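You operate a simulated robot arm through the tools that you are given. There is no shell and no other tool.

Carry out the task below with a simulated robot arm. There is one attempt and no reset: what you move stays moved.

JOB
Put both tumblers back on their tray and wipe the toothpaste splash off the ledge.
Fine: grey cloth, back where it lay. Set down upright: tumbler. What is to be rubbed or washed off counts as gone when no trace of it is left.
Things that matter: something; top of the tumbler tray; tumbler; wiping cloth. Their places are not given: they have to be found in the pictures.

The check looks at the end state, three seconds after you hand in, the way a careful person would. Anything else that was tipped, shoved, dropped, spilled or broken makes it a failure. Flat cloth is picked up by pressing the open fingertips on it (5 to 10 N) and closing them slowly along it; thin cloth reads only 2 to 8 mm in the jaws.

ROBOT AND FRAMES
A 7-joint arm with a three-finger gripper, fixed in place. Base frame: the origin is at the foot of the arm, x ahead of it, y to its left, z up; the work surface is at about z = 0.86. Units: m, rad, N and s.
Its first joint turns from -2.897 to 2.897 rad. Payload 2.69 kg.
The tool frame sits at the grasp point between the pads (the TCP): z along the fingers, y along the line on which they close. The tips reach 0.03 m beyond it. The gripper opens to 0.128 m. The gripper's body begins 0.117 m behind the TCP.
Orientation is told as [roll, pitch, yaw] about the base's x, y, z axes, in that order, counted from this pose: with the fingers straight down and closing along the base's y, the tool's x points along the base's -x, its y along +y and its z along -z.

CONTROLS
- The arm moves only by the tool send_rows. Its argument "commands" is text: rows parted by semicolons, each of 7 numbers parted by spaces: the shift along the tool's x, y, z in mm, then the turn, a rotation vector about the tool's x, y, z in rad, then the opening, from 0 (shut) to 1 (fully open). In form: tx ty tz wx wy wz claw; .... A call has 1 to 20 rows; each row is the pose to reach, as a shift and turn from the pose commanded when the call began, along the tool's axes at that moment. Each row takes 0.2 s and may step no farther than 0.05 m and 0.15 rad from the row before; otherwise, or with a gripper value out of range, the whole call is refused. Where a pose cannot be reached the arm comes as near as it can. A force on the tool above 40 N (or 10 N above the force at the start of the call, whichever is more), or a blocked arm, ends the call early, and 0.2 s more pass. The fingers move at their own pace and stop on an object; they squeeze with about 36 N. The grip force told is the motor's: it shows also when the fingers shut on nothing. Time passes only in rows, and 0.2 s behind the last, so rows that repeat a pose let the fingers close. It gives the time, the measured TCP pose, the force on the tool (base axes), the opening and the grip force at its end, in the units of the frame above (readings bear some noise), with the torque about the TCP (base axes, N m) and any sound that the robot's microphone picked up.
- Cameras (640 x 400 px; columns grow to the right, rows downward): "scene" is fixed at [0.0458, 0.5043, 1.4422]; the picture's right is [-0.07, -1.00, 0.00], its down [-0.57, 0.04, -0.82] and it looks along [0.82, -0.06, -0.57] (base axes); focal length 334 px, centre (320, 200). "wrist" rides on the gripper at [0.058, 0.054, -0.131] in the tool frame; the picture's right is [-0.68, 0.74, 0.00], its down [-0.62, -0.57, -0.55] and it looks along [-0.40, -0.37, 0.84] (tool axes); focal length 234 px, centre (320, 200).
- grab_frame(camera): a new picture of that camera. It takes no simulated time.
- raise_lower(by): slides the trunk up (or, below 0, down) by that many m; the arm rides with it, the base frame stays. It gives what a move gives, with no picture.
- point_at(camera, pixels): for up to 12 pixels [column, row] of the newest picture of that camera ("zoom" is the newest enlarged one), the place [x, y, z] in the base frame of the surface seen there, good to about 0.003 m, but the place of the scene camera against the robot may be out by one fixed shift of up to 0.012 m in any direction. It takes no simulated time.
- zoom(camera, box): a new picture of the part [left, top, right, bottom] of that camera's present view, enlarged. It takes no simulated time.
- hand_in(): hands the job in; it is judged then, once.

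Leave the gripper open and the arm clear of the work at the hand-in unless told otherwise.

The tools are called after "Emit:" by a JSON object that holds its "op" and its "data". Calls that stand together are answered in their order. send_rows: Moves the arm, as the interface text tells. Its arguments: {"type":"object","properties":{"commands":{"type":"string"}},"required":["commands"]} The other tools are called the same way: raise_lower (by) slides the trunk up or down; grab_frame (camera) takes a picture; point_at (camera, pixels) gives the place of the surface under pixels of a picture; zoom (camera, box) takes an enlarged picture of a part of a camera's view; hand_in () hands the job in.

At the start:

```text
time_s: 0.0
tcp_pos: [0.5912, 0.3713, 1.1975]
orientation: [0.0, -0.002, -0.001]
ft_force: [0.2, -0.3, -0.1]
ft_torque: [0.02, -0.04, -0.01]
gripper_width: 0.1282
grasp_force: 0.1
trunk travel left (down, up): [-0.15, 0.2]
```

scene: 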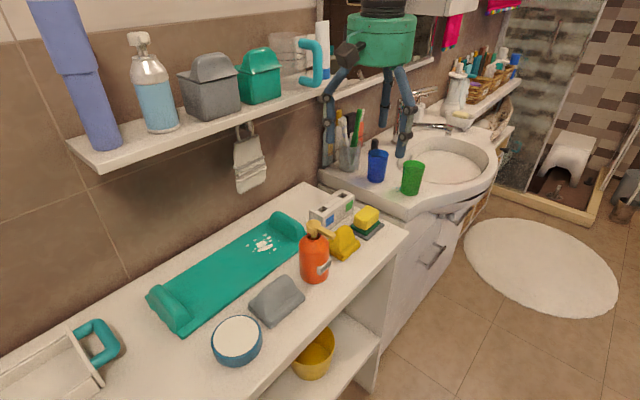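
wrist: 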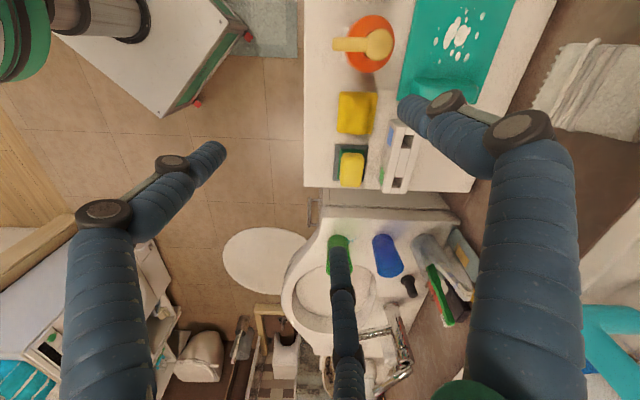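

I see a teal tray-like ledge with a white splash around (262,243) in the scene picture, a blue tumbler at (377,165), a green one at (411,178) and a grey cloth near (276,300). I'll take enlarged views to tell them apart.

Emit:
{"op": "zoom", "data": {"camera": "scene", "box": [130, 190, 410, 365]}}

Emit:
{"op": "zoom", "data": {"camera": "scene", "box": [300, 90, 500, 215]}}

Emit:
{"op": "zoom", "data": {"camera": "wrist", "box": [260, 0, 580, 200]}}

```text
2.29 times, centred on (270, 278) of scene
```

zoom: 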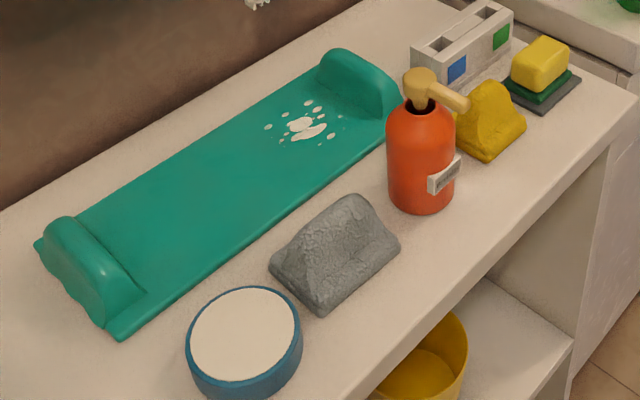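

```text
3.20 times, centred on (400, 152) of scene
```

zoom: 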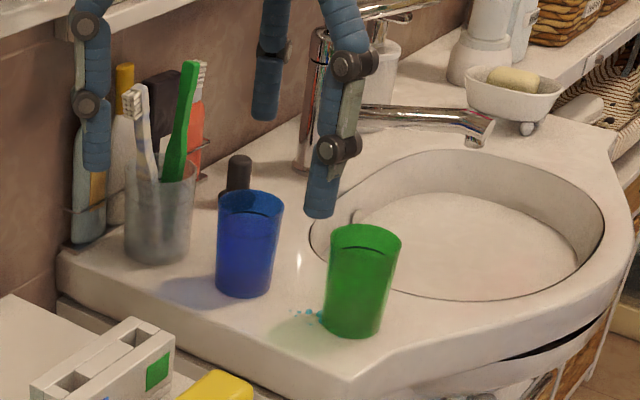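

```text
2.00 times, centred on (420, 100) of wrist
```

zoom: 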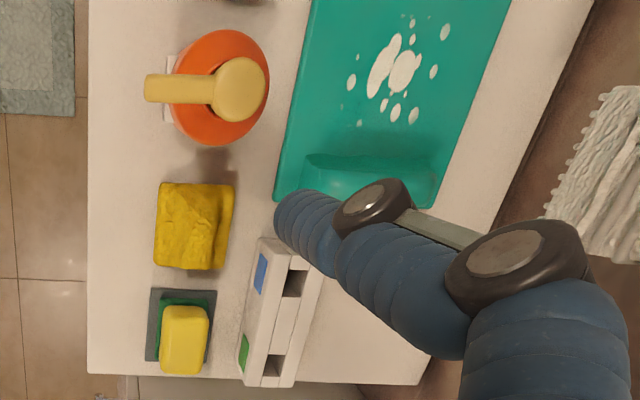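

The turquoise drops beside the green tumbler and the white splash on the teal piece could each be the toothpaste. I'll look closer at both, and at the white box with blue and green marks.

Emit:
{"op": "zoom", "data": {"camera": "scene", "box": [380, 170, 440, 208]}}

Emit:
{"op": "zoom", "data": {"camera": "scene", "box": [300, 180, 390, 236]}}

Emit:
{"op": "zoom", "data": {"camera": "scene", "box": [230, 220, 310, 270]}}

Emit:
{"op": "zoom", "data": {"camera": "wrist", "box": [280, 210, 480, 335]}}

Emit:
{"op": "zoom", "data": {"camera": "scene", "box": [0, 300, 160, 400]}}

Emit:
{"op": "zoom", "data": {"camera": "scene", "box": [60, 0, 380, 200]}}

```text
10.53 times, centred on (410, 189) of scene
```

zoom: 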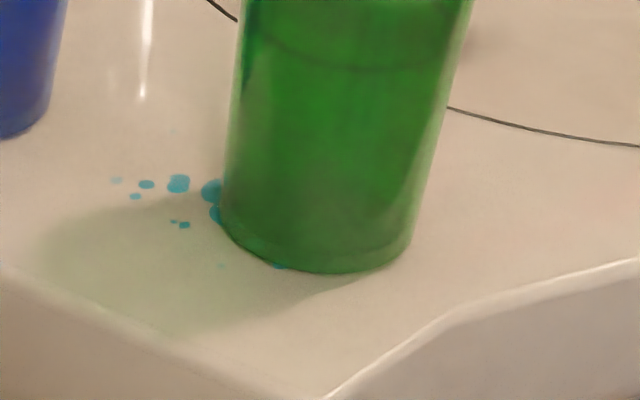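

```text
7.11 times, centred on (345, 208) of scene
```

zoom: 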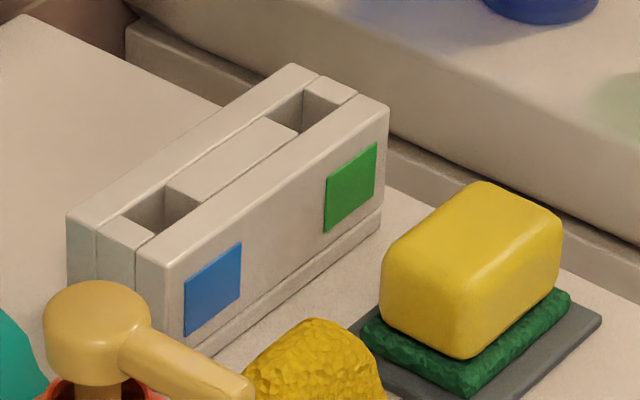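

```text
8.00 times, centred on (270, 245) of scene
```

zoom: 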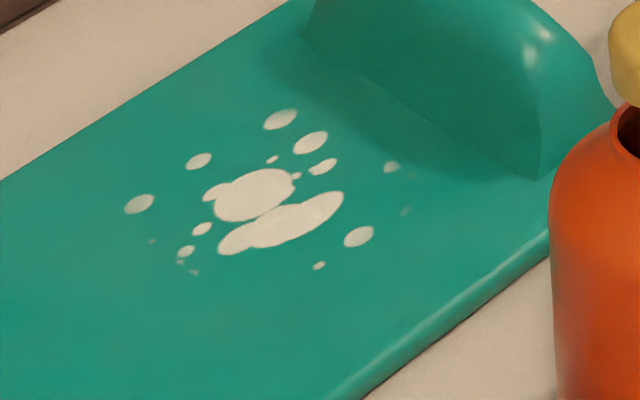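

```text
3.20 times, centred on (380, 272) of wrist
```

zoom: 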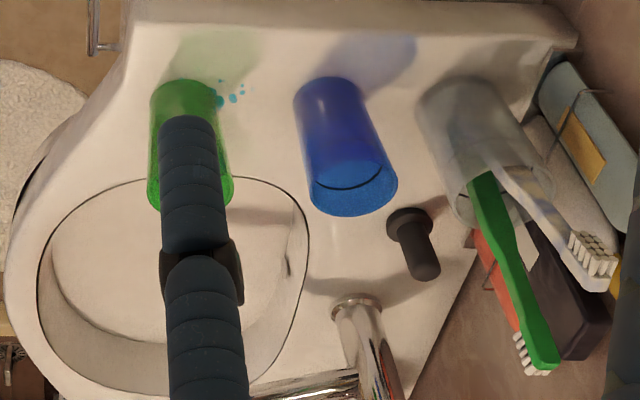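

```text
4.00 times, centred on (80, 350) of scene
```

zoom: 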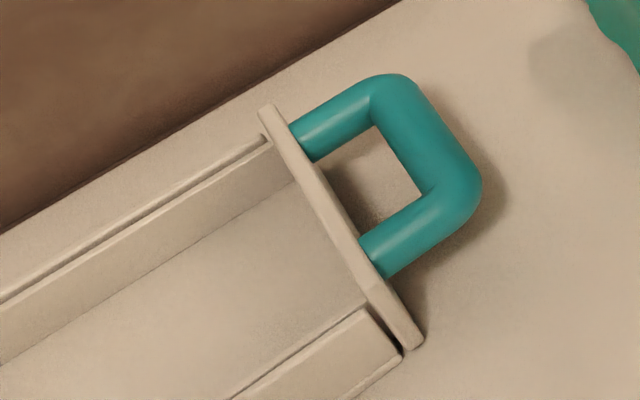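

```text
2.00 times, centred on (220, 100) of scene
```

zoom: 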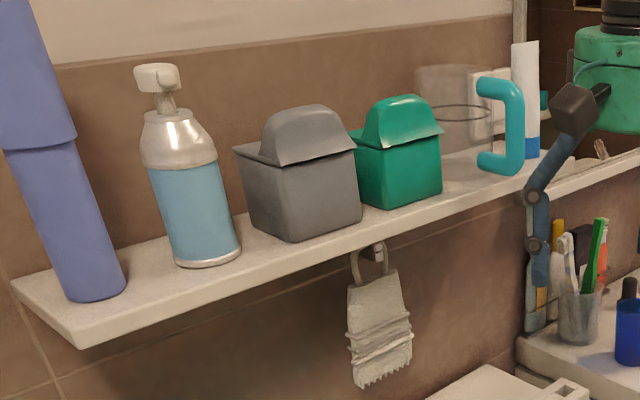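

The turquoise drops lie on the basin ledge and run partly under the green tumbler. That fits toothpaste on the ledge. Next I'll measure the candidate trays, the cloth and the tumblers.

Emit:
{"op": "grab_frame", "data": {"camera": "scene"}}

Emit:
{"op": "point_at", "data": {"camera": "scene", "pixels": [[262, 243], [285, 226], [165, 308], [200, 285], [235, 335], [276, 290], [276, 315], [330, 212], [365, 216], [344, 240], [20, 380], [100, 345]]}}

Emit:
{"op": "point_at", "data": {"camera": "scene", "pixels": [[377, 152], [377, 178], [412, 164], [411, 190], [397, 187], [375, 146], [350, 155], [437, 165], [330, 178], [320, 200], [420, 205], [250, 165]]}}

Emit:
{"op": "point_at", "data": {"camera": "scene", "pixels": [[150, 288], [185, 330], [303, 235], [275, 217], [258, 283], [250, 305], [268, 325], [304, 296], [285, 279], [110, 140], [300, 85], [200, 365]]}}

```text
taken
```

scene: 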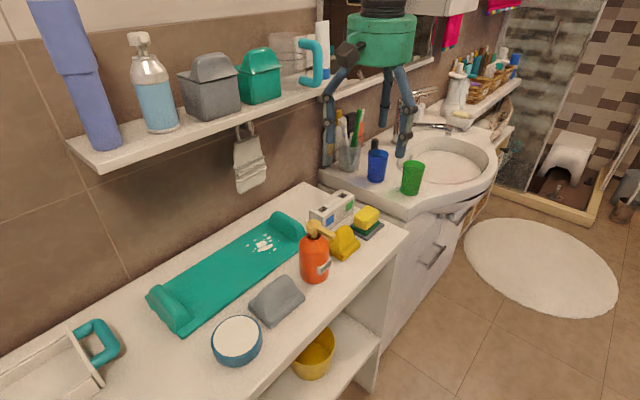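

```text
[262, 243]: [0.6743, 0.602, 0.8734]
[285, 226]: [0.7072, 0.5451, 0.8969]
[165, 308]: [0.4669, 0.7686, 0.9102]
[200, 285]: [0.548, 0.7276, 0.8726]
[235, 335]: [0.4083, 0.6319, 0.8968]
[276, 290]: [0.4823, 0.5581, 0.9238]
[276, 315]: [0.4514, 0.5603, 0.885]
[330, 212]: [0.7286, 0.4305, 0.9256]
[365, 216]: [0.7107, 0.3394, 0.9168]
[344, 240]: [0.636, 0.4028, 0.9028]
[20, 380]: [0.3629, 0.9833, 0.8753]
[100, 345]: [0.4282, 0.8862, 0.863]
```

```text
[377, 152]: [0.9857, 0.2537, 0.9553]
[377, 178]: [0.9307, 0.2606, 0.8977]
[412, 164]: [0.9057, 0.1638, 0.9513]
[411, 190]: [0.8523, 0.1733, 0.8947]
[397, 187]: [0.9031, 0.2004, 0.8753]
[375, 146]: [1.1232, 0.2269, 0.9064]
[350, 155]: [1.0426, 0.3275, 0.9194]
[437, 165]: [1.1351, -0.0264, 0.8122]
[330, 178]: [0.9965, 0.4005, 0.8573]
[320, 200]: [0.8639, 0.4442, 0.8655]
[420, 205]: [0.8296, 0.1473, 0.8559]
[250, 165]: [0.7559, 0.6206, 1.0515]
```

```text
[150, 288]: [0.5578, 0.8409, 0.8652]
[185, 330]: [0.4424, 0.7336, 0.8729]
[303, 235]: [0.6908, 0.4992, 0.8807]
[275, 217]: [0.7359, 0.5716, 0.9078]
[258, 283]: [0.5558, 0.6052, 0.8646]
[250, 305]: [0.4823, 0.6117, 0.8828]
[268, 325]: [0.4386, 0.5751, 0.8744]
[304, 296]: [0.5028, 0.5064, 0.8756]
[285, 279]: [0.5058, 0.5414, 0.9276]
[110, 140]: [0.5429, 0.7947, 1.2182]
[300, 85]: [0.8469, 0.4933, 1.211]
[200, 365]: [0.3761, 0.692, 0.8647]
```

The bench runs diagonally at about z 0.863. The teal piece is about 0.35 m long and 1 cm thick. Before choosing the tray I want to see the tray at the lower left and the area around the basin. I'll read some points on the shelf edge, since that is an obstacle, then bring the wrist camera over the bench.

Emit:
{"op": "point_at", "data": {"camera": "scene", "pixels": [[100, 172], [200, 138], [300, 103], [340, 88], [420, 65], [75, 145], [345, 165], [375, 148], [356, 130], [395, 145], [315, 265], [237, 365]]}}

Emit:
{"op": "send_rows", "data": {"commands": "40 0 0 0 0 0 1; 80 0 0 0 0 0 1; 120 0 0 0 0 0 1; 160 20 0 0 0 0 1; 200 50 0 0 0 0 1; 240 80 0 0 0 0 1; 240 80 0 0 0 0 1"}}

Emit:
{"op": "grab_frame", "data": {"camera": "wrist"}}

```text
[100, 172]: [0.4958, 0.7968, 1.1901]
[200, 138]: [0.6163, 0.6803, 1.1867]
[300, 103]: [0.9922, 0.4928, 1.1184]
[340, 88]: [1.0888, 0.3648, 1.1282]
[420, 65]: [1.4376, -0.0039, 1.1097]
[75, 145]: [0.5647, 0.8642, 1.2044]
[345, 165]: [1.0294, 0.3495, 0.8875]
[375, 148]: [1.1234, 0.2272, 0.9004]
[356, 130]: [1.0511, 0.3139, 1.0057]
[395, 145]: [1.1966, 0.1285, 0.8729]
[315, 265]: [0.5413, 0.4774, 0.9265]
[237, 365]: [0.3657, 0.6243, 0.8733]
```

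```text
time_s: 1.6
tcp_pos: [0.3489, 0.4512, 1.1958]
orientation: [0.0, -0.001, 0.0]
ft_force: [-0.3, 0.9, 0.3]
ft_torque: [-0.01, -0.04, -0.01]
gripper_width: 0.1281
grasp_force: 0.0
trunk travel left (down, up): [-0.15, 0.2]
```

```text
taken
```

wrist: 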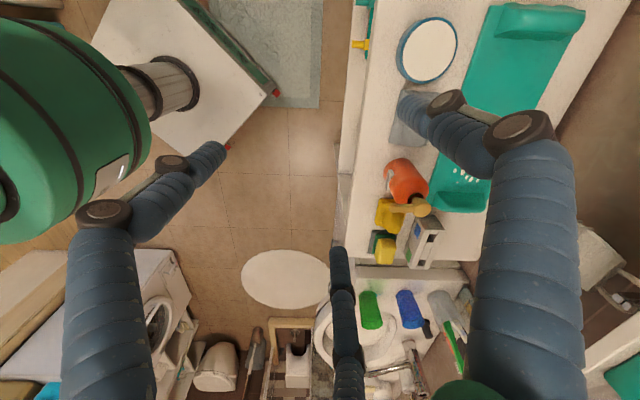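

From here I can see the teal piece, the round blue-rimmed pot, the cloth and more. I'll turn the wrist so its camera faces the left end of the bench and the tray there.

Emit:
{"op": "send_rows", "data": {"commands": "0 0 0 0 0 -0.14 1; 0 0 0 0 0 -0.28 1; 0 0 0 0 0 -0.42 1; 0 0 0 0 0 -0.56 1; 0 0 0 0 0 -0.70 1; 0 0 0 0 0 -0.84 1; 0 0 0 0 0 -0.98 1; 0 0 0 0 0 -1.12 1; 0 0 0 0 0 -1.26 1; 0 0 0 0 0 -1.4 1; 0 0 0 0 0 -1.54 1; 0 0 0 0 0 -1.68 1; 0 0 0 0 0 -1.82 1; 0 0 0 0 0 -1.96 1; 0 0 0 0 0 -1.96 1"}}

Emit:
{"op": "grab_frame", "data": {"camera": "wrist"}}

```text
time_s: 4.8
tcp_pos: [0.3515, 0.451, 1.1968]
orientation: [-0.001, 0.001, 1.962]
ft_force: [0.7, 0.4, -0.8]
ft_torque: [-0.01, 0.02, -0.03]
gripper_width: 0.128
grasp_force: 0.0
trunk travel left (down, up): [-0.15, 0.2]
```

```text
taken
```

wrist: 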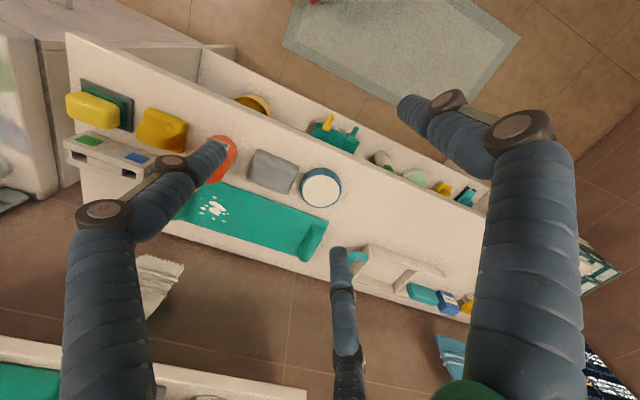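

Now I can see the whole bench. I'll enlarge the left-end tray around (400,270) and the splash side.

Emit:
{"op": "zoom", "data": {"camera": "wrist", "box": [300, 220, 500, 345]}}

Emit:
{"op": "zoom", "data": {"camera": "wrist", "box": [60, 60, 380, 260]}}

Emit:
{"op": "point_at", "data": {"camera": "wrist", "pixels": [[370, 260], [405, 280], [440, 268], [375, 247], [365, 282], [272, 172], [320, 190], [310, 240], [215, 210], [260, 225], [425, 293], [335, 130]]}}

```text
3.20 times, centred on (400, 282) of wrist
```

zoom: 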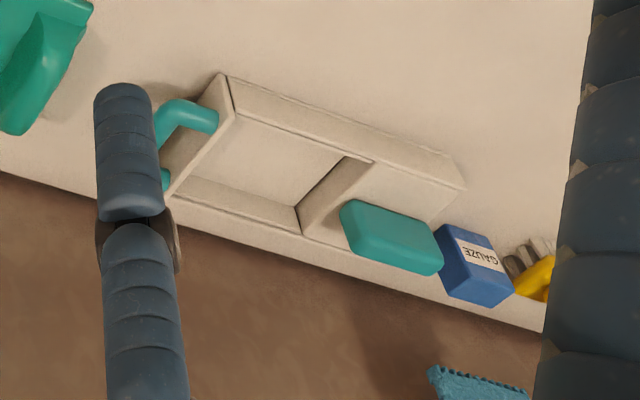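

```text
2.00 times, centred on (220, 160) of wrist
```

zoom: 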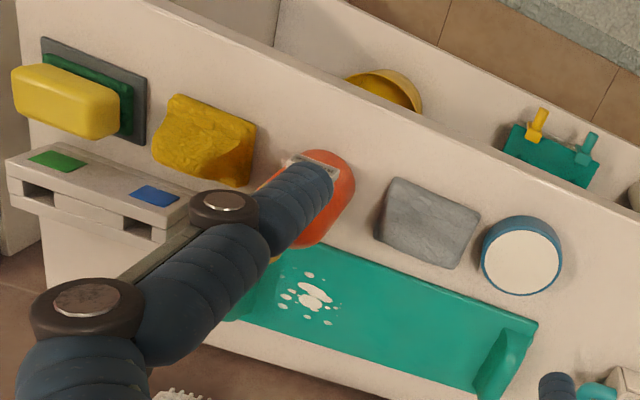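

```text
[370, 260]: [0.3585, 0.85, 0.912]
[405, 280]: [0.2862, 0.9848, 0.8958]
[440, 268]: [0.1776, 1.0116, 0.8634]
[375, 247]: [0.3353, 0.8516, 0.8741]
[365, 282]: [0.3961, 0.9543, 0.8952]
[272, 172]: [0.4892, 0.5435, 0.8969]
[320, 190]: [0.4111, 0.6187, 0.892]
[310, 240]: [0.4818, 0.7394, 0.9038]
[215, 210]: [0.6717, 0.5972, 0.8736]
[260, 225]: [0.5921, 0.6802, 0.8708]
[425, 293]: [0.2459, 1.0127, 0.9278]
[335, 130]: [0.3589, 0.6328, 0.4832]
```

The left-end holder is beyond reach and already full, so it looks like scenery. I'll turn the wrist back and look over the basin for any other tray before deciding.

Emit:
{"op": "send_rows", "data": {"commands": "0 0 0 0 0 0.14 1; 0 0 0 0 0 0.28 1; 0 0 0 0 0 0.42 1; 0 0 0 0 0 0.56 1; 0 0 0 0 0 0.70 1; 0 0 0 0 0 0.84 1; 0 0 0 0 0 0.98 1; 0 0 0 0 0 1.12 1; 0 0 0 0 0 1.26 1; 0 0 0 0 0 1.4 1; 0 0 0 0 0 1.54 1; 0 0 0 0 0 1.68 1; 0 0 0 0 0 1.82 1; 0 0 0 0 0 1.962 1; 0 0 0 0 0 1.962 1"}}

Emit:
{"op": "send_rows", "data": {"commands": "-45 0 0 0 0 0 1; -90 0 0 0 0 0 1; -135 -10 0 0 0 0 1; -180 -30 0 0 0 0 1; -220 -60 0 0 0 0 1; -260 -90 0 0 0 0 1; -300 -120 0 0 0 0 1; -340 -150 0 0 0 0 1; -370 -180 0 0 0 0 1; -370 -180 0 0 0 0 1"}}

Emit:
{"op": "grab_frame", "data": {"camera": "wrist"}}

Emit:
{"op": "grab_frame", "data": {"camera": "scene"}}

```text
time_s: 8.0
tcp_pos: [0.3504, 0.4505, 1.196]
orientation: [-0.002, 0.0, -0.001]
ft_force: [-0.5, 0.5, 0.0]
ft_torque: [0.0, 0.0, 0.01]
gripper_width: 0.1283
grasp_force: 0.1
trunk travel left (down, up): [-0.15, 0.2]
```

```text
time_s: 10.2
tcp_pos: [0.7219, 0.2696, 1.1984]
orientation: [-0.001, 0.001, -0.003]
ft_force: [0.0, -0.1, -0.6]
ft_torque: [0.07, 0.04, 0.01]
gripper_width: 0.1282
grasp_force: 0.1
trunk travel left (down, up): [-0.15, 0.2]
```

```text
taken
```

wrist: 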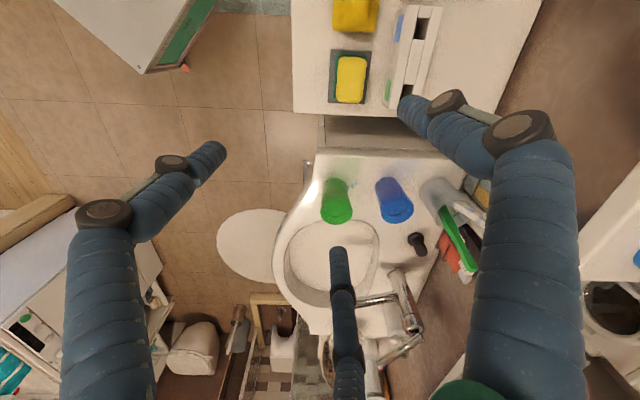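

```text
taken
```

scene: 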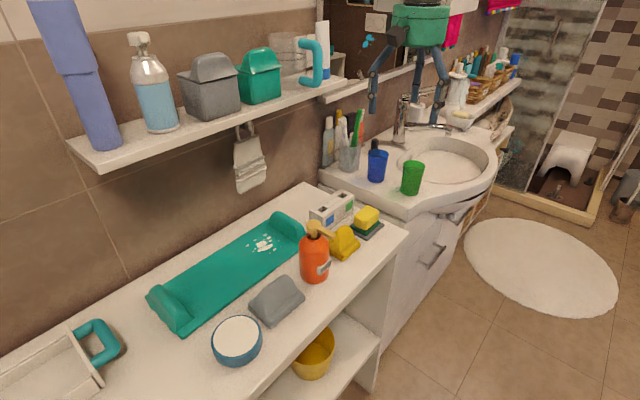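

With the arm moved aside I can see turquoise marks at (368,40) near the mirror and a lower ledge at (345,90). I'll enlarge those, along with the basin.

Emit:
{"op": "zoom", "data": {"camera": "scene", "box": [270, 10, 430, 110]}}

Emit:
{"op": "zoom", "data": {"camera": "scene", "box": [310, 90, 470, 190]}}

Emit:
{"op": "zoom", "data": {"camera": "wrist", "box": [270, 140, 510, 290]}}

Emit:
{"op": "point_at", "data": {"camera": "scene", "pixels": [[367, 40], [345, 88], [330, 97], [390, 75]]}}

```text
4.00 times, centred on (350, 60) of scene
```

zoom: 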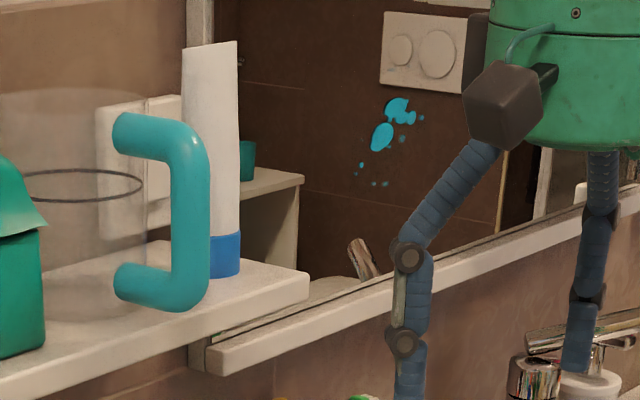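

```text
4.00 times, centred on (390, 140) of scene
```

zoom: 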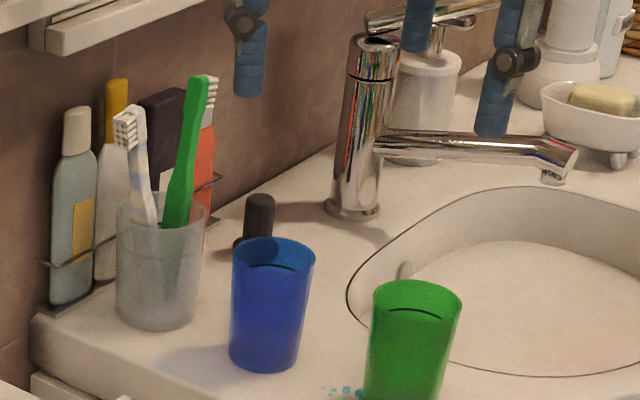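

```text
2.67 times, centred on (390, 215) of wrist
```

zoom: 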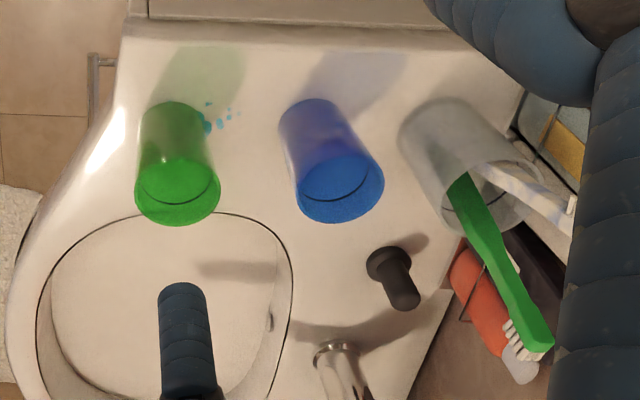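

```text
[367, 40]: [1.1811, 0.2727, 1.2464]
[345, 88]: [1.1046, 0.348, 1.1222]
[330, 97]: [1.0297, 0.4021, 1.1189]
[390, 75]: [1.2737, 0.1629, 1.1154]
```

The other turquoise mark is on the mirror, not the ledge, so the ledge splash is the one beside and under the green tumbler. I'll measure the slotted white block so I can rule it in or out as the tray, and fix the teal tray's corners, flat top and bare area.

Emit:
{"op": "zoom", "data": {"camera": "scene", "box": [300, 180, 390, 236]}}

Emit:
{"op": "point_at", "data": {"camera": "zoom", "pixels": [[80, 220], [292, 72], [380, 110], [150, 260], [150, 350], [230, 130], [290, 150], [470, 215], [590, 320], [450, 370]]}}

Emit:
{"op": "zoom", "data": {"camera": "scene", "box": [135, 200, 315, 345]}}

Emit:
{"op": "grab_frame", "data": {"camera": "scene"}}

Emit:
{"op": "point_at", "data": {"camera": "scene", "pixels": [[174, 276], [195, 320], [260, 226], [298, 250], [186, 290], [200, 313], [240, 268], [225, 285], [215, 262], [247, 238], [283, 256], [298, 242]]}}

```text
7.11 times, centred on (345, 208) of scene
```

zoom: 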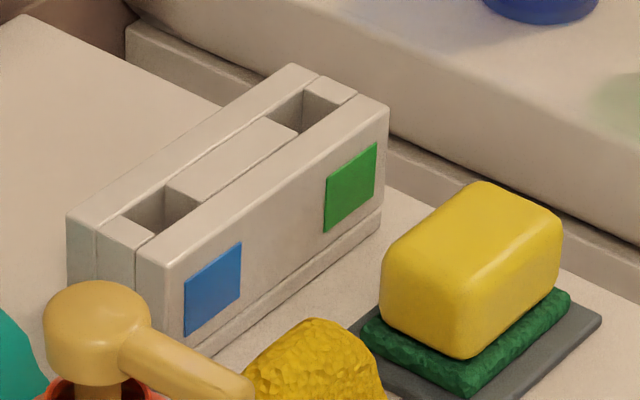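

```text
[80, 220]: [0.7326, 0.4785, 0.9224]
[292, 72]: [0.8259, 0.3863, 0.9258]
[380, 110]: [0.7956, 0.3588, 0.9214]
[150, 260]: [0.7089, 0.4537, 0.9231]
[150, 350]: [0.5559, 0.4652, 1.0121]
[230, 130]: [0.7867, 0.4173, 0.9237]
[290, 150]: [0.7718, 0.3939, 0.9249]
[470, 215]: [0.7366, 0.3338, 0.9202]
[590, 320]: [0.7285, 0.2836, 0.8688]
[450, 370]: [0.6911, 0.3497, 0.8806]
```

```text
2.76 times, centred on (225, 272) of scene
```

zoom: 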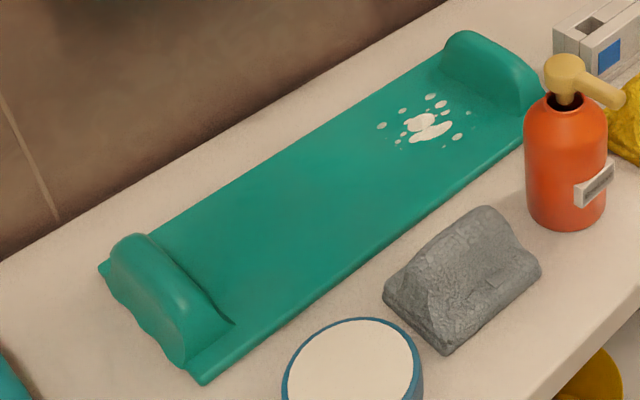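

```text
taken
```

scene: 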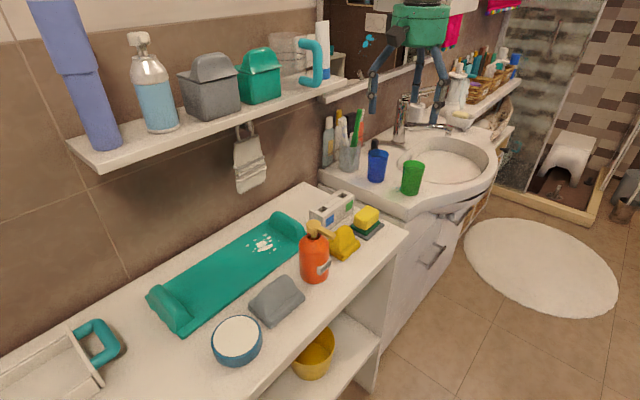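

```text
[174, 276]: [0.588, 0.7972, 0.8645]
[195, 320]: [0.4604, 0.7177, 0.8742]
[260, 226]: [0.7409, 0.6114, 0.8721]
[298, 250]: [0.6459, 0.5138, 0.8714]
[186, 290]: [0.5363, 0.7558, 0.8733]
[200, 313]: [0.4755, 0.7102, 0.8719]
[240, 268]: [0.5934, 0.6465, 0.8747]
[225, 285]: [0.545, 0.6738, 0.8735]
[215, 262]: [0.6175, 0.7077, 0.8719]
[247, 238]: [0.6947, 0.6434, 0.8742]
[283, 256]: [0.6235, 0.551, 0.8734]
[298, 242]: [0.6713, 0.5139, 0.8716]
```

The white block is 0.13 m by 0.04 m with slots, so it is a toothbrush rack and not a tray. The teal tray has a flat top at z≈0.873, roughly 0.24 by 0.135 m, and is the only thing that fits two tumblers. Its left two thirds are free of the white splash. Next I'll locate the tumblers accurately with the wrist camera.

Emit:
{"op": "zoom", "data": {"camera": "wrist", "box": [310, 160, 430, 235]}}

Emit:
{"op": "point_at", "data": {"camera": "zoom", "pixels": [[75, 100], [120, 90], [160, 100], [120, 150], [140, 240], [85, 290], [205, 290], [140, 320], [225, 115], [205, 160], [20, 130], [280, 130]]}}

Emit:
{"op": "point_at", "data": {"camera": "zoom", "pixels": [[375, 90], [410, 75], [445, 90], [420, 140], [470, 230], [440, 290], [545, 270], [495, 310], [395, 150], [480, 150], [320, 200], [560, 330]]}}

```text
5.33 times, centred on (370, 198) of wrist
```

zoom: 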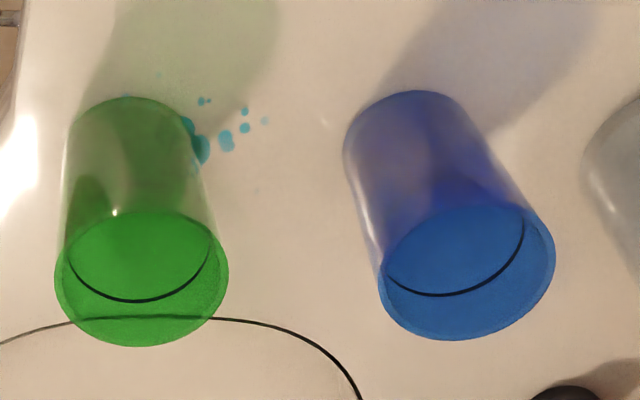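

```text
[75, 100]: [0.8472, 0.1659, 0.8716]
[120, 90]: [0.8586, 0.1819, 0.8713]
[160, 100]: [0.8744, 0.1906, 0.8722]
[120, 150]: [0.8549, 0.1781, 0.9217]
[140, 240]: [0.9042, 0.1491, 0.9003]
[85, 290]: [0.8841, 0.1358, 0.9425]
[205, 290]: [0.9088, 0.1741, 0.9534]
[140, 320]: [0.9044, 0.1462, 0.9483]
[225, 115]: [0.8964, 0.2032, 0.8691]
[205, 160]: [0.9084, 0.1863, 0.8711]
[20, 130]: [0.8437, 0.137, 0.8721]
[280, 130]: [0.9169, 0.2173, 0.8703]
```

```text
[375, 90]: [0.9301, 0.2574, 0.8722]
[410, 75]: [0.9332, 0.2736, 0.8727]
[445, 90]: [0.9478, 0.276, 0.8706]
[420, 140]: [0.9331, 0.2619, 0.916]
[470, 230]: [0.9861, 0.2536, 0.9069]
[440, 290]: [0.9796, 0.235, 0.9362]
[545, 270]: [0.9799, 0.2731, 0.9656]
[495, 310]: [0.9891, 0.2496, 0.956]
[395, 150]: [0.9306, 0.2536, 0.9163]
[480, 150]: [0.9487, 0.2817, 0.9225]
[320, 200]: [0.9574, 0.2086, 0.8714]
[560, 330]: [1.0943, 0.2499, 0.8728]
```

The ledge surface is at z≈0.871. The green tumbler is centred near (0.881, 0.160) and the blue one near (0.959, 0.256), each about 0.06 m across with its top around 0.96. I'll check where the tap is, then move to a hover point above the green tumbler.

Emit:
{"op": "point_at", "data": {"camera": "scene", "pixels": [[450, 127], [430, 124], [405, 110], [398, 100], [440, 92], [405, 125]]}}

Emit:
{"op": "send_rows", "data": {"commands": "-27 -18 10 0 0 -0.03 1; -54 -36 20 0 0 -0.06 1; -80 -55 40 0 0 -0.09 1; -106 -73 70 0 0 -0.12 1; -132 -92 100 0 0 -0.15 1; -159 -110 130 0 0 -0.18 1; -159 -110 130 0 0 -0.18 1; -159 -110 130 0 0 -0.18 1"}}

Emit:
{"op": "grab_frame", "data": {"camera": "wrist"}}

Emit:
{"op": "grab_frame", "data": {"camera": "scene"}}

```text
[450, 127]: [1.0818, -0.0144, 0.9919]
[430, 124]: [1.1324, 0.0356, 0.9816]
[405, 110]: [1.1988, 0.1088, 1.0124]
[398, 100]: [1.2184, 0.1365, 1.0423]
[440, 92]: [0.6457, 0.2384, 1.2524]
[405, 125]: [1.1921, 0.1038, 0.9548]
```

```text
time_s: 12.0
tcp_pos: [0.8781, 0.1603, 1.0681]
orientation: [0.0, -0.004, 0.18]
ft_force: [-0.1, 0.5, 0.9]
ft_torque: [-0.01, -0.01, -0.03]
gripper_width: 0.1281
grasp_force: 0.0
trunk travel left (down, up): [-0.15, 0.2]
```

```text
taken
```

wrist: 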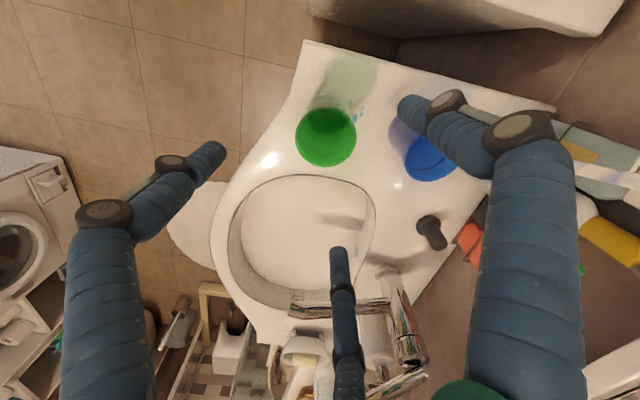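

```text
taken
```

scene: 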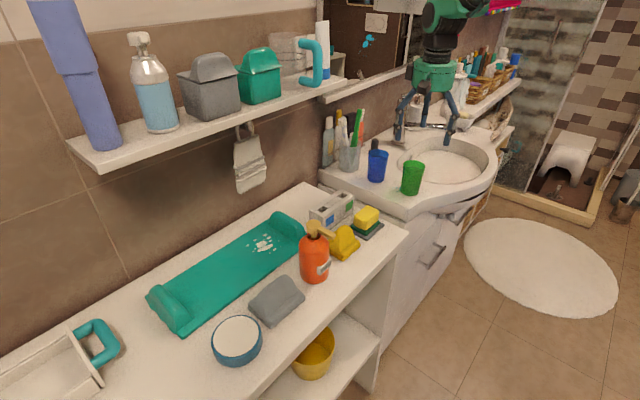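

The hover is good: the green rim is centred at about (326,137) in the wrist picture, almost under the grasp point. I'll refine its centre from this nearer view.

Emit:
{"op": "zoom", "data": {"camera": "wrist", "box": [280, 80, 480, 205]}}

Emit:
{"op": "point_at", "data": {"camera": "zoom", "pixels": [[54, 185], [58, 165], [70, 230], [130, 278], [150, 93], [238, 190], [225, 230], [110, 265], [190, 262], [150, 180], [240, 120], [120, 90]]}}

```text
3.20 times, centred on (380, 142) of wrist
```

zoom: 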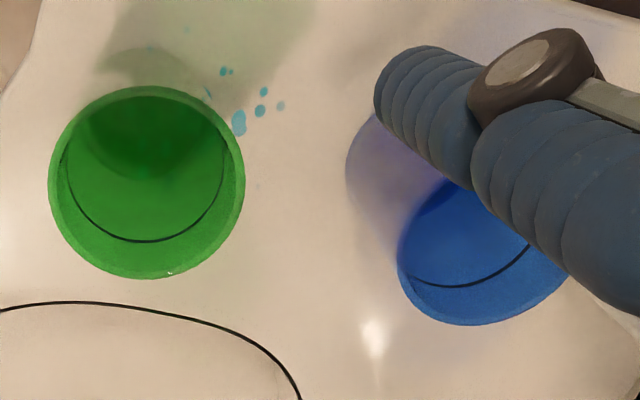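

```text
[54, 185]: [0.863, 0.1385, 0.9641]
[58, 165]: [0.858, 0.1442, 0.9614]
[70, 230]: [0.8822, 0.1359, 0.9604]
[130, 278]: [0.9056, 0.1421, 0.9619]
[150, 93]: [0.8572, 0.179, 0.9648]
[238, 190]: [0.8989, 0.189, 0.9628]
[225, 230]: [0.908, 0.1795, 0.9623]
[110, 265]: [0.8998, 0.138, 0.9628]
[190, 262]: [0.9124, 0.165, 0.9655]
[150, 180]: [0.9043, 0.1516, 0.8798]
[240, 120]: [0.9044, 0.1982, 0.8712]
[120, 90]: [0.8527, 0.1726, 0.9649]
```

Nine rim points fit a circle centred at (0.882, 0.163) with radius 0.031 and rim z 0.963. I'll go down around it with the fingers open to grasp height, z≈0.922.

Emit:
{"op": "send_rows", "data": {"commands": "-2 1 35 0 0 0 1; -4 2 70 0 0 0 1; -4 2 100 0 0 0 1; -4 2 125 0 0 0 1; -4 2 146 0 0 0 1; -4 2 146 0 0 0 1"}}

Emit:
{"op": "grab_frame", "data": {"camera": "wrist"}}

Emit:
{"op": "zoom", "data": {"camera": "scene", "box": [340, 90, 480, 210]}}

```text
time_s: 13.4
tcp_pos: [0.8847, 0.1621, 0.9219]
orientation: [-0.001, 0.001, 0.177]
ft_force: [-0.6, 0.2, -0.4]
ft_torque: [0.01, 0.01, 0.02]
gripper_width: 0.1279
grasp_force: 0.0
trunk travel left (down, up): [-0.15, 0.2]
```

```text
taken
```

wrist: 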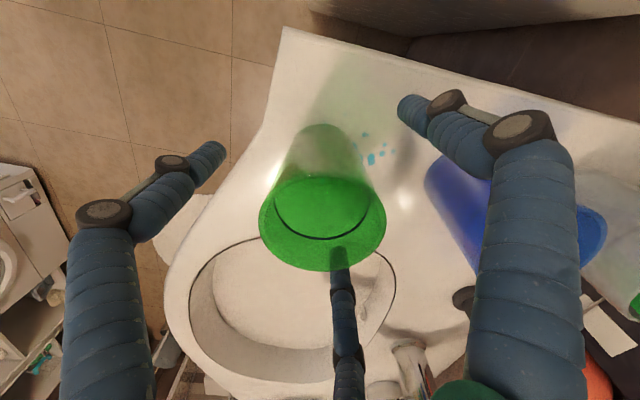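

```text
3.33 times, centred on (410, 150) of scene
```

zoom: 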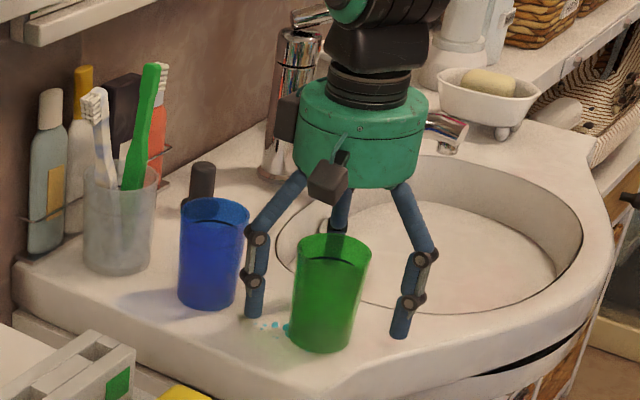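

The fingers straddle the green tumbler with no contact force. Now I'll close gradually.

Emit:
{"op": "send_rows", "data": {"commands": "0 0 0 0 0 0 0.75; 0 0 0 0 0 0 0.6; 0 0 0 0 0 0 0.5; 0 0 0 0 0 0 0.44; 0 0 0 0 0 0 0.38; 0 0 0 0 0 0 0.32"}}

Emit:
{"op": "grab_frame", "data": {"camera": "wrist"}}

Emit:
{"op": "zoom", "data": {"camera": "scene", "box": [340, 90, 480, 210]}}

```text
time_s: 14.8
tcp_pos: [0.8836, 0.1617, 0.9214]
orientation: [-0.001, 0.001, 0.179]
ft_force: [0.0, 0.1, -0.6]
ft_torque: [-0.06, 0.03, -0.02]
gripper_width: 0.0561
grasp_force: 36.1
trunk travel left (down, up): [-0.15, 0.2]
```

```text
taken
```

wrist: 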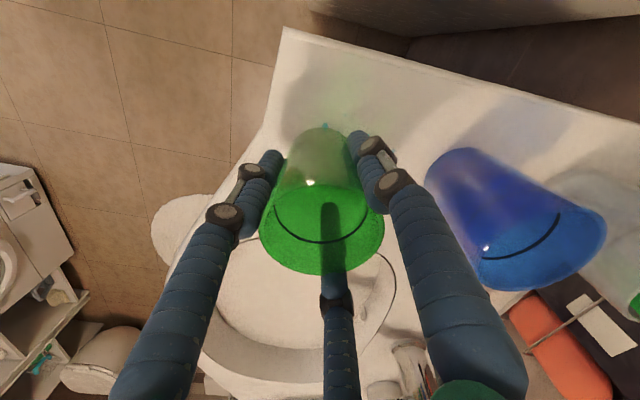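

```text
3.33 times, centred on (410, 150) of scene
```

zoom: 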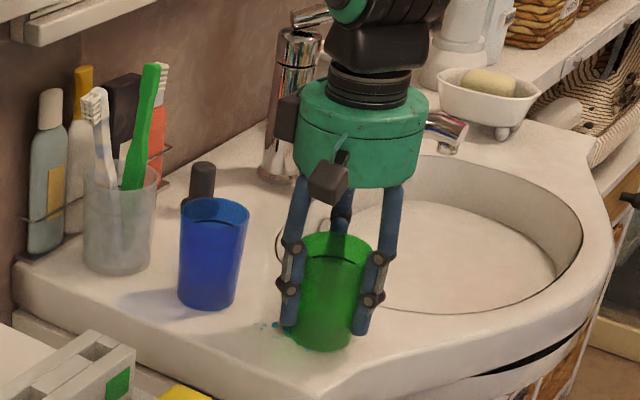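

The green tumbler is held at width 0.056 m with 36 N. However, the wall shelf (front edge near x+y=1.295, z 1.19) overhangs the tray, so an upright gripper would come too close when I set the tumbler down. I'll open again, lean the hand back about 0.39 rad around the grasp point and regrip, so it can stay leaned away from the wall at the tray.

Emit:
{"op": "send_rows", "data": {"commands": "0 0 0 0 0 0 0.5; 0 0 0 0 0 0 0.65; 0 0 0 0 0 0 0.85; 0 0 0 0 0 0 0.85; 0 0 0 0 -0.1 0 0.85; 0 0 0 0 -0.2 0 0.85; 0 0 0 0 -0.3 0 0.85; 0 0 0 0 -0.39 0 0.85; 0 0 0 0 -0.39 0 0.85"}}

Emit:
{"op": "zoom", "data": {"camera": "scene", "box": [340, 90, 480, 210]}}

Emit:
{"op": "grab_frame", "data": {"camera": "wrist"}}

```text
time_s: 16.8
tcp_pos: [0.8821, 0.1635, 0.9214]
orientation: [0.0, -0.389, 0.179]
ft_force: [0.9, -0.5, -0.4]
ft_torque: [-0.01, 0.0, -0.03]
gripper_width: 0.1089
grasp_force: 0.0
trunk travel left (down, up): [-0.15, 0.2]
```

```text
3.33 times, centred on (410, 150) of scene
```

zoom: 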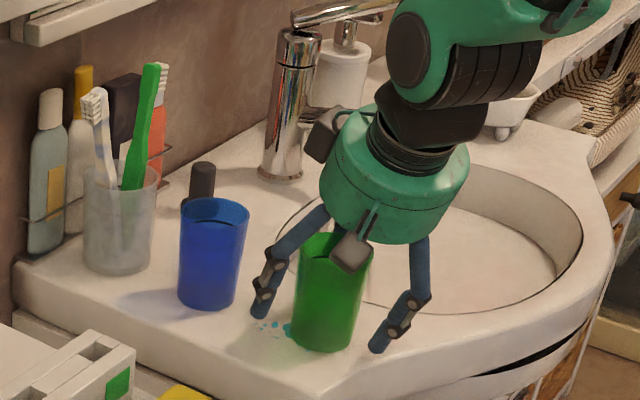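

```text
taken
```

wrist: 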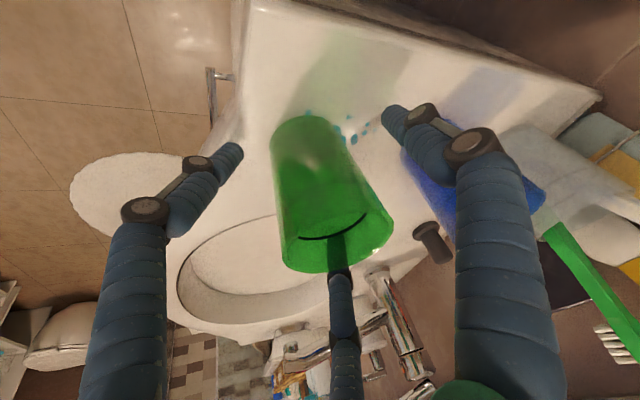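

The hand now leans back over the bench side and the tumbler hasn't moved. I'll close on it again and lift straight up.

Emit:
{"op": "send_rows", "data": {"commands": "0 0 0 0 0 0 0.65; 0 0 0 0 0 0 0.5; 0 0 0 0 0 0 0.44; 0 0 0 0 0 0 0.38; 0 0 0 0 0 0 0.32; 0 0 0 0 0 0 0.3"}}

Emit:
{"op": "zoom", "data": {"camera": "scene", "box": [340, 90, 480, 210]}}

```text
time_s: 18.2
tcp_pos: [0.8828, 0.1629, 0.9227]
orientation: [-0.001, -0.392, 0.176]
ft_force: [-2.2, -0.9, 5.2]
ft_torque: [-0.03, 0.11, 0.02]
gripper_width: 0.0624
grasp_force: 36.1
trunk travel left (down, up): [-0.15, 0.2]
```

```text
3.33 times, centred on (410, 150) of scene
```

zoom: 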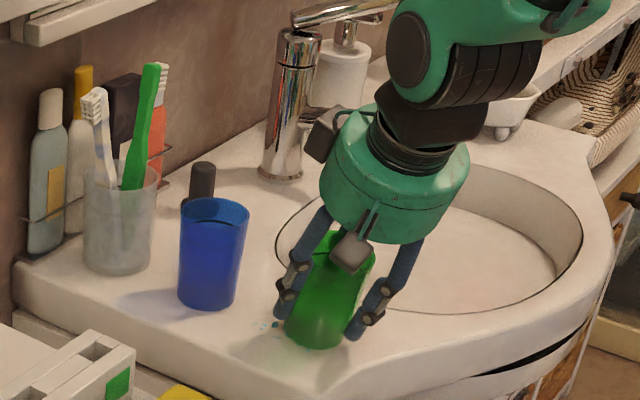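

Something is off: the width now reads 0.0624 m, the vertical force is 5 N and the green tumbler looks tilted. I'll check the wrist view before doing anything.

Emit:
{"op": "grab_frame", "data": {"camera": "wrist"}}

Emit:
{"op": "zoom", "data": {"camera": "wrist", "box": [220, 80, 460, 300]}}

Emit:
{"op": "zoom", "data": {"camera": "scene", "box": [375, 140, 455, 210]}}

```text
taken
```

wrist: 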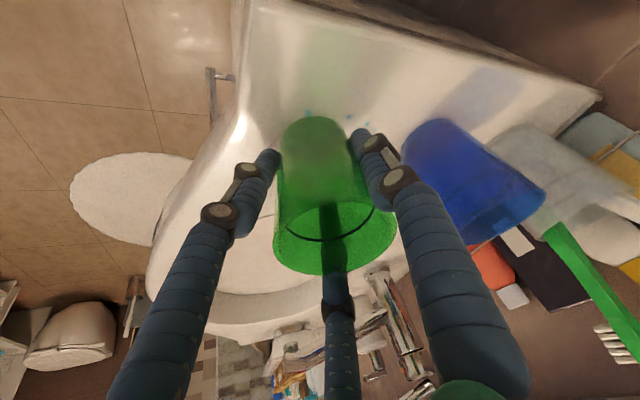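

```text
1.82 times, centred on (340, 190) of wrist
```

zoom: 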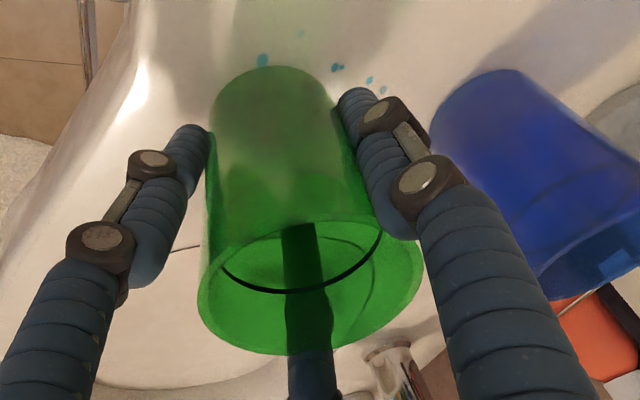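

```text
5.71 times, centred on (415, 175) of scene
```

zoom: 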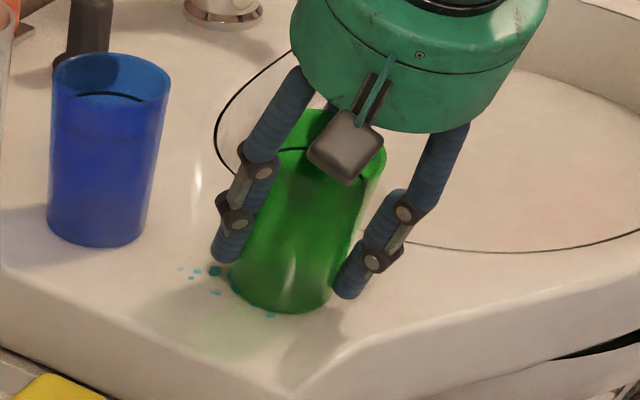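

The grip forces the tumbler to line up with the leaned hand, so the tumbler has tipped slightly against the ledge. The render also shows three fingers. A leaned grasp doesn't work. I'll open slowly so it settles back on its base, then look.

Emit:
{"op": "send_rows", "data": {"commands": "0 0 0 0 0 0 0.49; 0 0 0 0 0 0 0.5; 0 0 0 0 0 0 0.52; 0 0 0 0 0 0 0.54; 0 0 0 0 0 0 0.57; 0 0 0 0 0 0 0.6; 0 0 0 0 0 0 0.7; 0 0 0 0 0 0 0.85; 0 0 0 0 0 0 0.85"}}

Emit:
{"op": "grab_frame", "data": {"camera": "wrist"}}

Emit:
{"op": "zoom", "data": {"camera": "scene", "box": [375, 140, 455, 210]}}

```text
time_s: 20.2
tcp_pos: [0.8827, 0.1626, 0.9207]
orientation: [0.001, -0.39, 0.18]
ft_force: [0.4, 0.7, 0.4]
ft_torque: [-0.04, -0.06, 0.0]
gripper_width: 0.1089
grasp_force: 0.0
trunk travel left (down, up): [-0.15, 0.2]
```

```text
taken
```

wrist: 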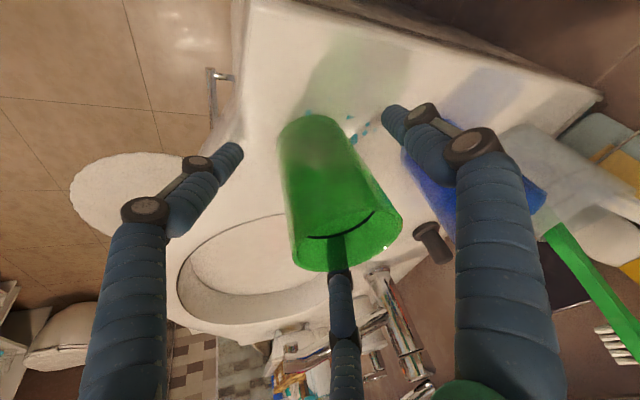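

```text
5.71 times, centred on (415, 175) of scene
```

zoom: 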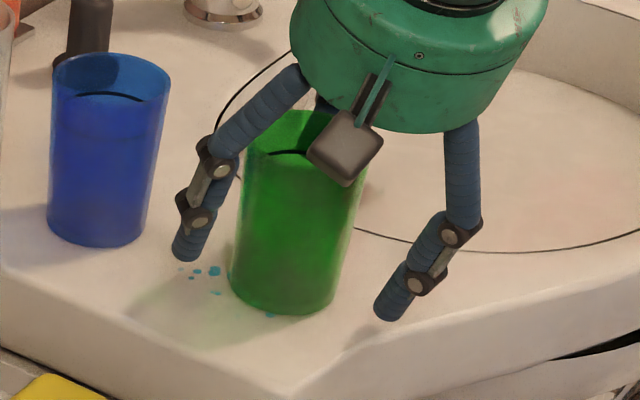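

It settled upright again. From now on I'll grasp vertically, and lean the hand only slightly at the tray, where a slow release will let the tumbler settle. I'll return the hand to vertical around the tumbler and re-measure the rim.

Emit:
{"op": "send_rows", "data": {"commands": "0 0 0 0 0.1 0 0.85; 0 0 0 0 0.2 0 0.85; 0 0 0 0 0.3 0 0.85; 0 0 0 0 0.39 0 0.85; 0 0 0 0 0.39 0 0.85"}}

Emit:
{"op": "zoom", "data": {"camera": "wrist", "box": [220, 90, 420, 290]}}

Emit:
{"op": "point_at", "data": {"camera": "zoom", "pixels": [[160, 250], [200, 200], [120, 290], [130, 330], [180, 370], [230, 385], [300, 370], [330, 330], [325, 280], [290, 215], [250, 195], [330, 240]]}}

```text
time_s: 21.4
tcp_pos: [0.8826, 0.1637, 0.9204]
orientation: [0.001, 0.0, 0.18]
ft_force: [0.0, -0.4, -1.2]
ft_torque: [0.01, 0.02, 0.0]
gripper_width: 0.109
grasp_force: 0.0
trunk travel left (down, up): [-0.15, 0.2]
```

```text
2.00 times, centred on (320, 190) of wrist
```

zoom: 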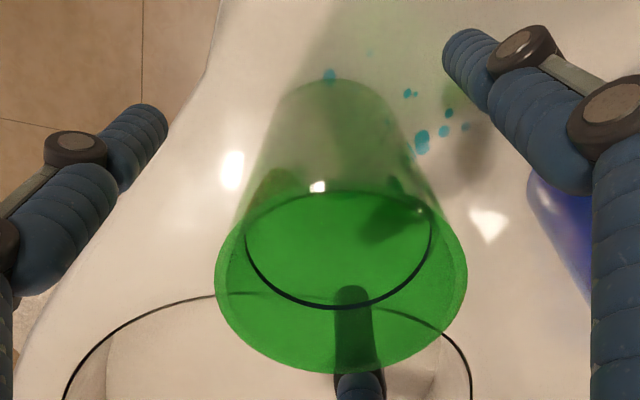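

```text
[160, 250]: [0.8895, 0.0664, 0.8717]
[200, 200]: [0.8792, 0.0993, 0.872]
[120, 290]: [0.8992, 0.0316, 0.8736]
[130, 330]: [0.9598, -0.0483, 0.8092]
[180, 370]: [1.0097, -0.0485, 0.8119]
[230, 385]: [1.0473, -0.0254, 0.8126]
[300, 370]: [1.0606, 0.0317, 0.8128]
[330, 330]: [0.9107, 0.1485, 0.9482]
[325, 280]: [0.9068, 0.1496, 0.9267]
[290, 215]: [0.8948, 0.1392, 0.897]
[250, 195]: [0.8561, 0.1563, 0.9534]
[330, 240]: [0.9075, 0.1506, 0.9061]
```

My pixels missed the rim; the rim ellipse spans columns 215–467 in this zoom. I'll point again along it.

Emit:
{"op": "point_at", "data": {"camera": "zoom", "pixels": [[220, 290], [228, 318], [245, 338], [275, 358], [320, 369], [400, 362], [435, 340], [455, 315], [463, 285], [450, 240], [225, 255], [345, 186]]}}

```text
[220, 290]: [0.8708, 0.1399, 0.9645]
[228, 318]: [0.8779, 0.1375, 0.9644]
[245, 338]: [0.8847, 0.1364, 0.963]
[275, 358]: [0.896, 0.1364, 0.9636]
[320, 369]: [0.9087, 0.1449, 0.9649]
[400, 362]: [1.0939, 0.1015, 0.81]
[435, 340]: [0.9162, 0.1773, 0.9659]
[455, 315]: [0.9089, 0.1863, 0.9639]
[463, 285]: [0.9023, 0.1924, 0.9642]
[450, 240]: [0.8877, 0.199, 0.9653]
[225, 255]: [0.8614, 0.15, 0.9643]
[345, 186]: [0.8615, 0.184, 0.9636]
```

The rim circle is centred at (0.887, 0.167). I'll shift onto it, close vertically and check.

Emit:
{"op": "send_rows", "data": {"commands": "-5 2.4 -3 0 0 0 0.85; -5 2.4 -3 0 0 0 0.65; -5 2.4 -3 0 0 0 0.5; -5 2.4 -3 0 0 0 0.44; -5 2.4 -3 0 0 0 0.38; -5 2.4 -3 0 0 0 0.3; -5 2.4 -3 0 0 0 0.3"}}

Emit:
{"op": "zoom", "data": {"camera": "scene", "box": [340, 90, 480, 210]}}

Emit:
{"op": "grab_frame", "data": {"camera": "wrist"}}

```text
time_s: 23.0
tcp_pos: [0.8868, 0.1669, 0.9239]
orientation: [0.0, 0.0, 0.178]
ft_force: [0.5, 0.1, 1.3]
ft_torque: [0.0, -0.02, 0.0]
gripper_width: 0.056
grasp_force: 35.9
trunk travel left (down, up): [-0.15, 0.2]
```

```text
3.33 times, centred on (410, 150) of scene
```

zoom: 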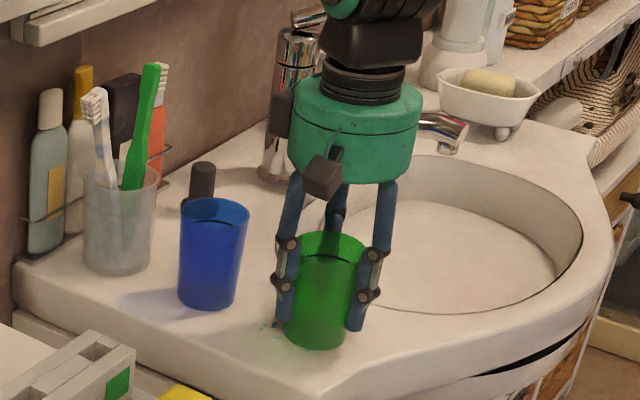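

```text
taken
```

wrist: 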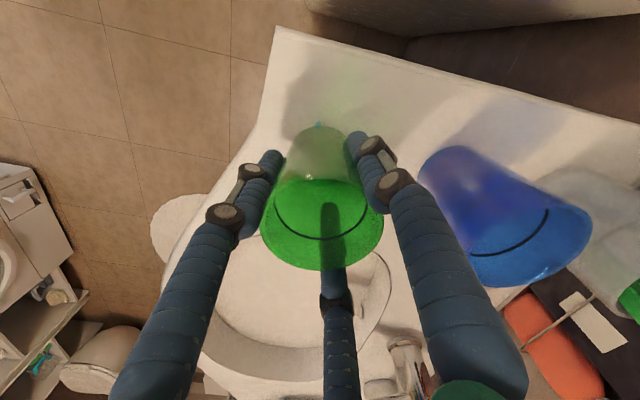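

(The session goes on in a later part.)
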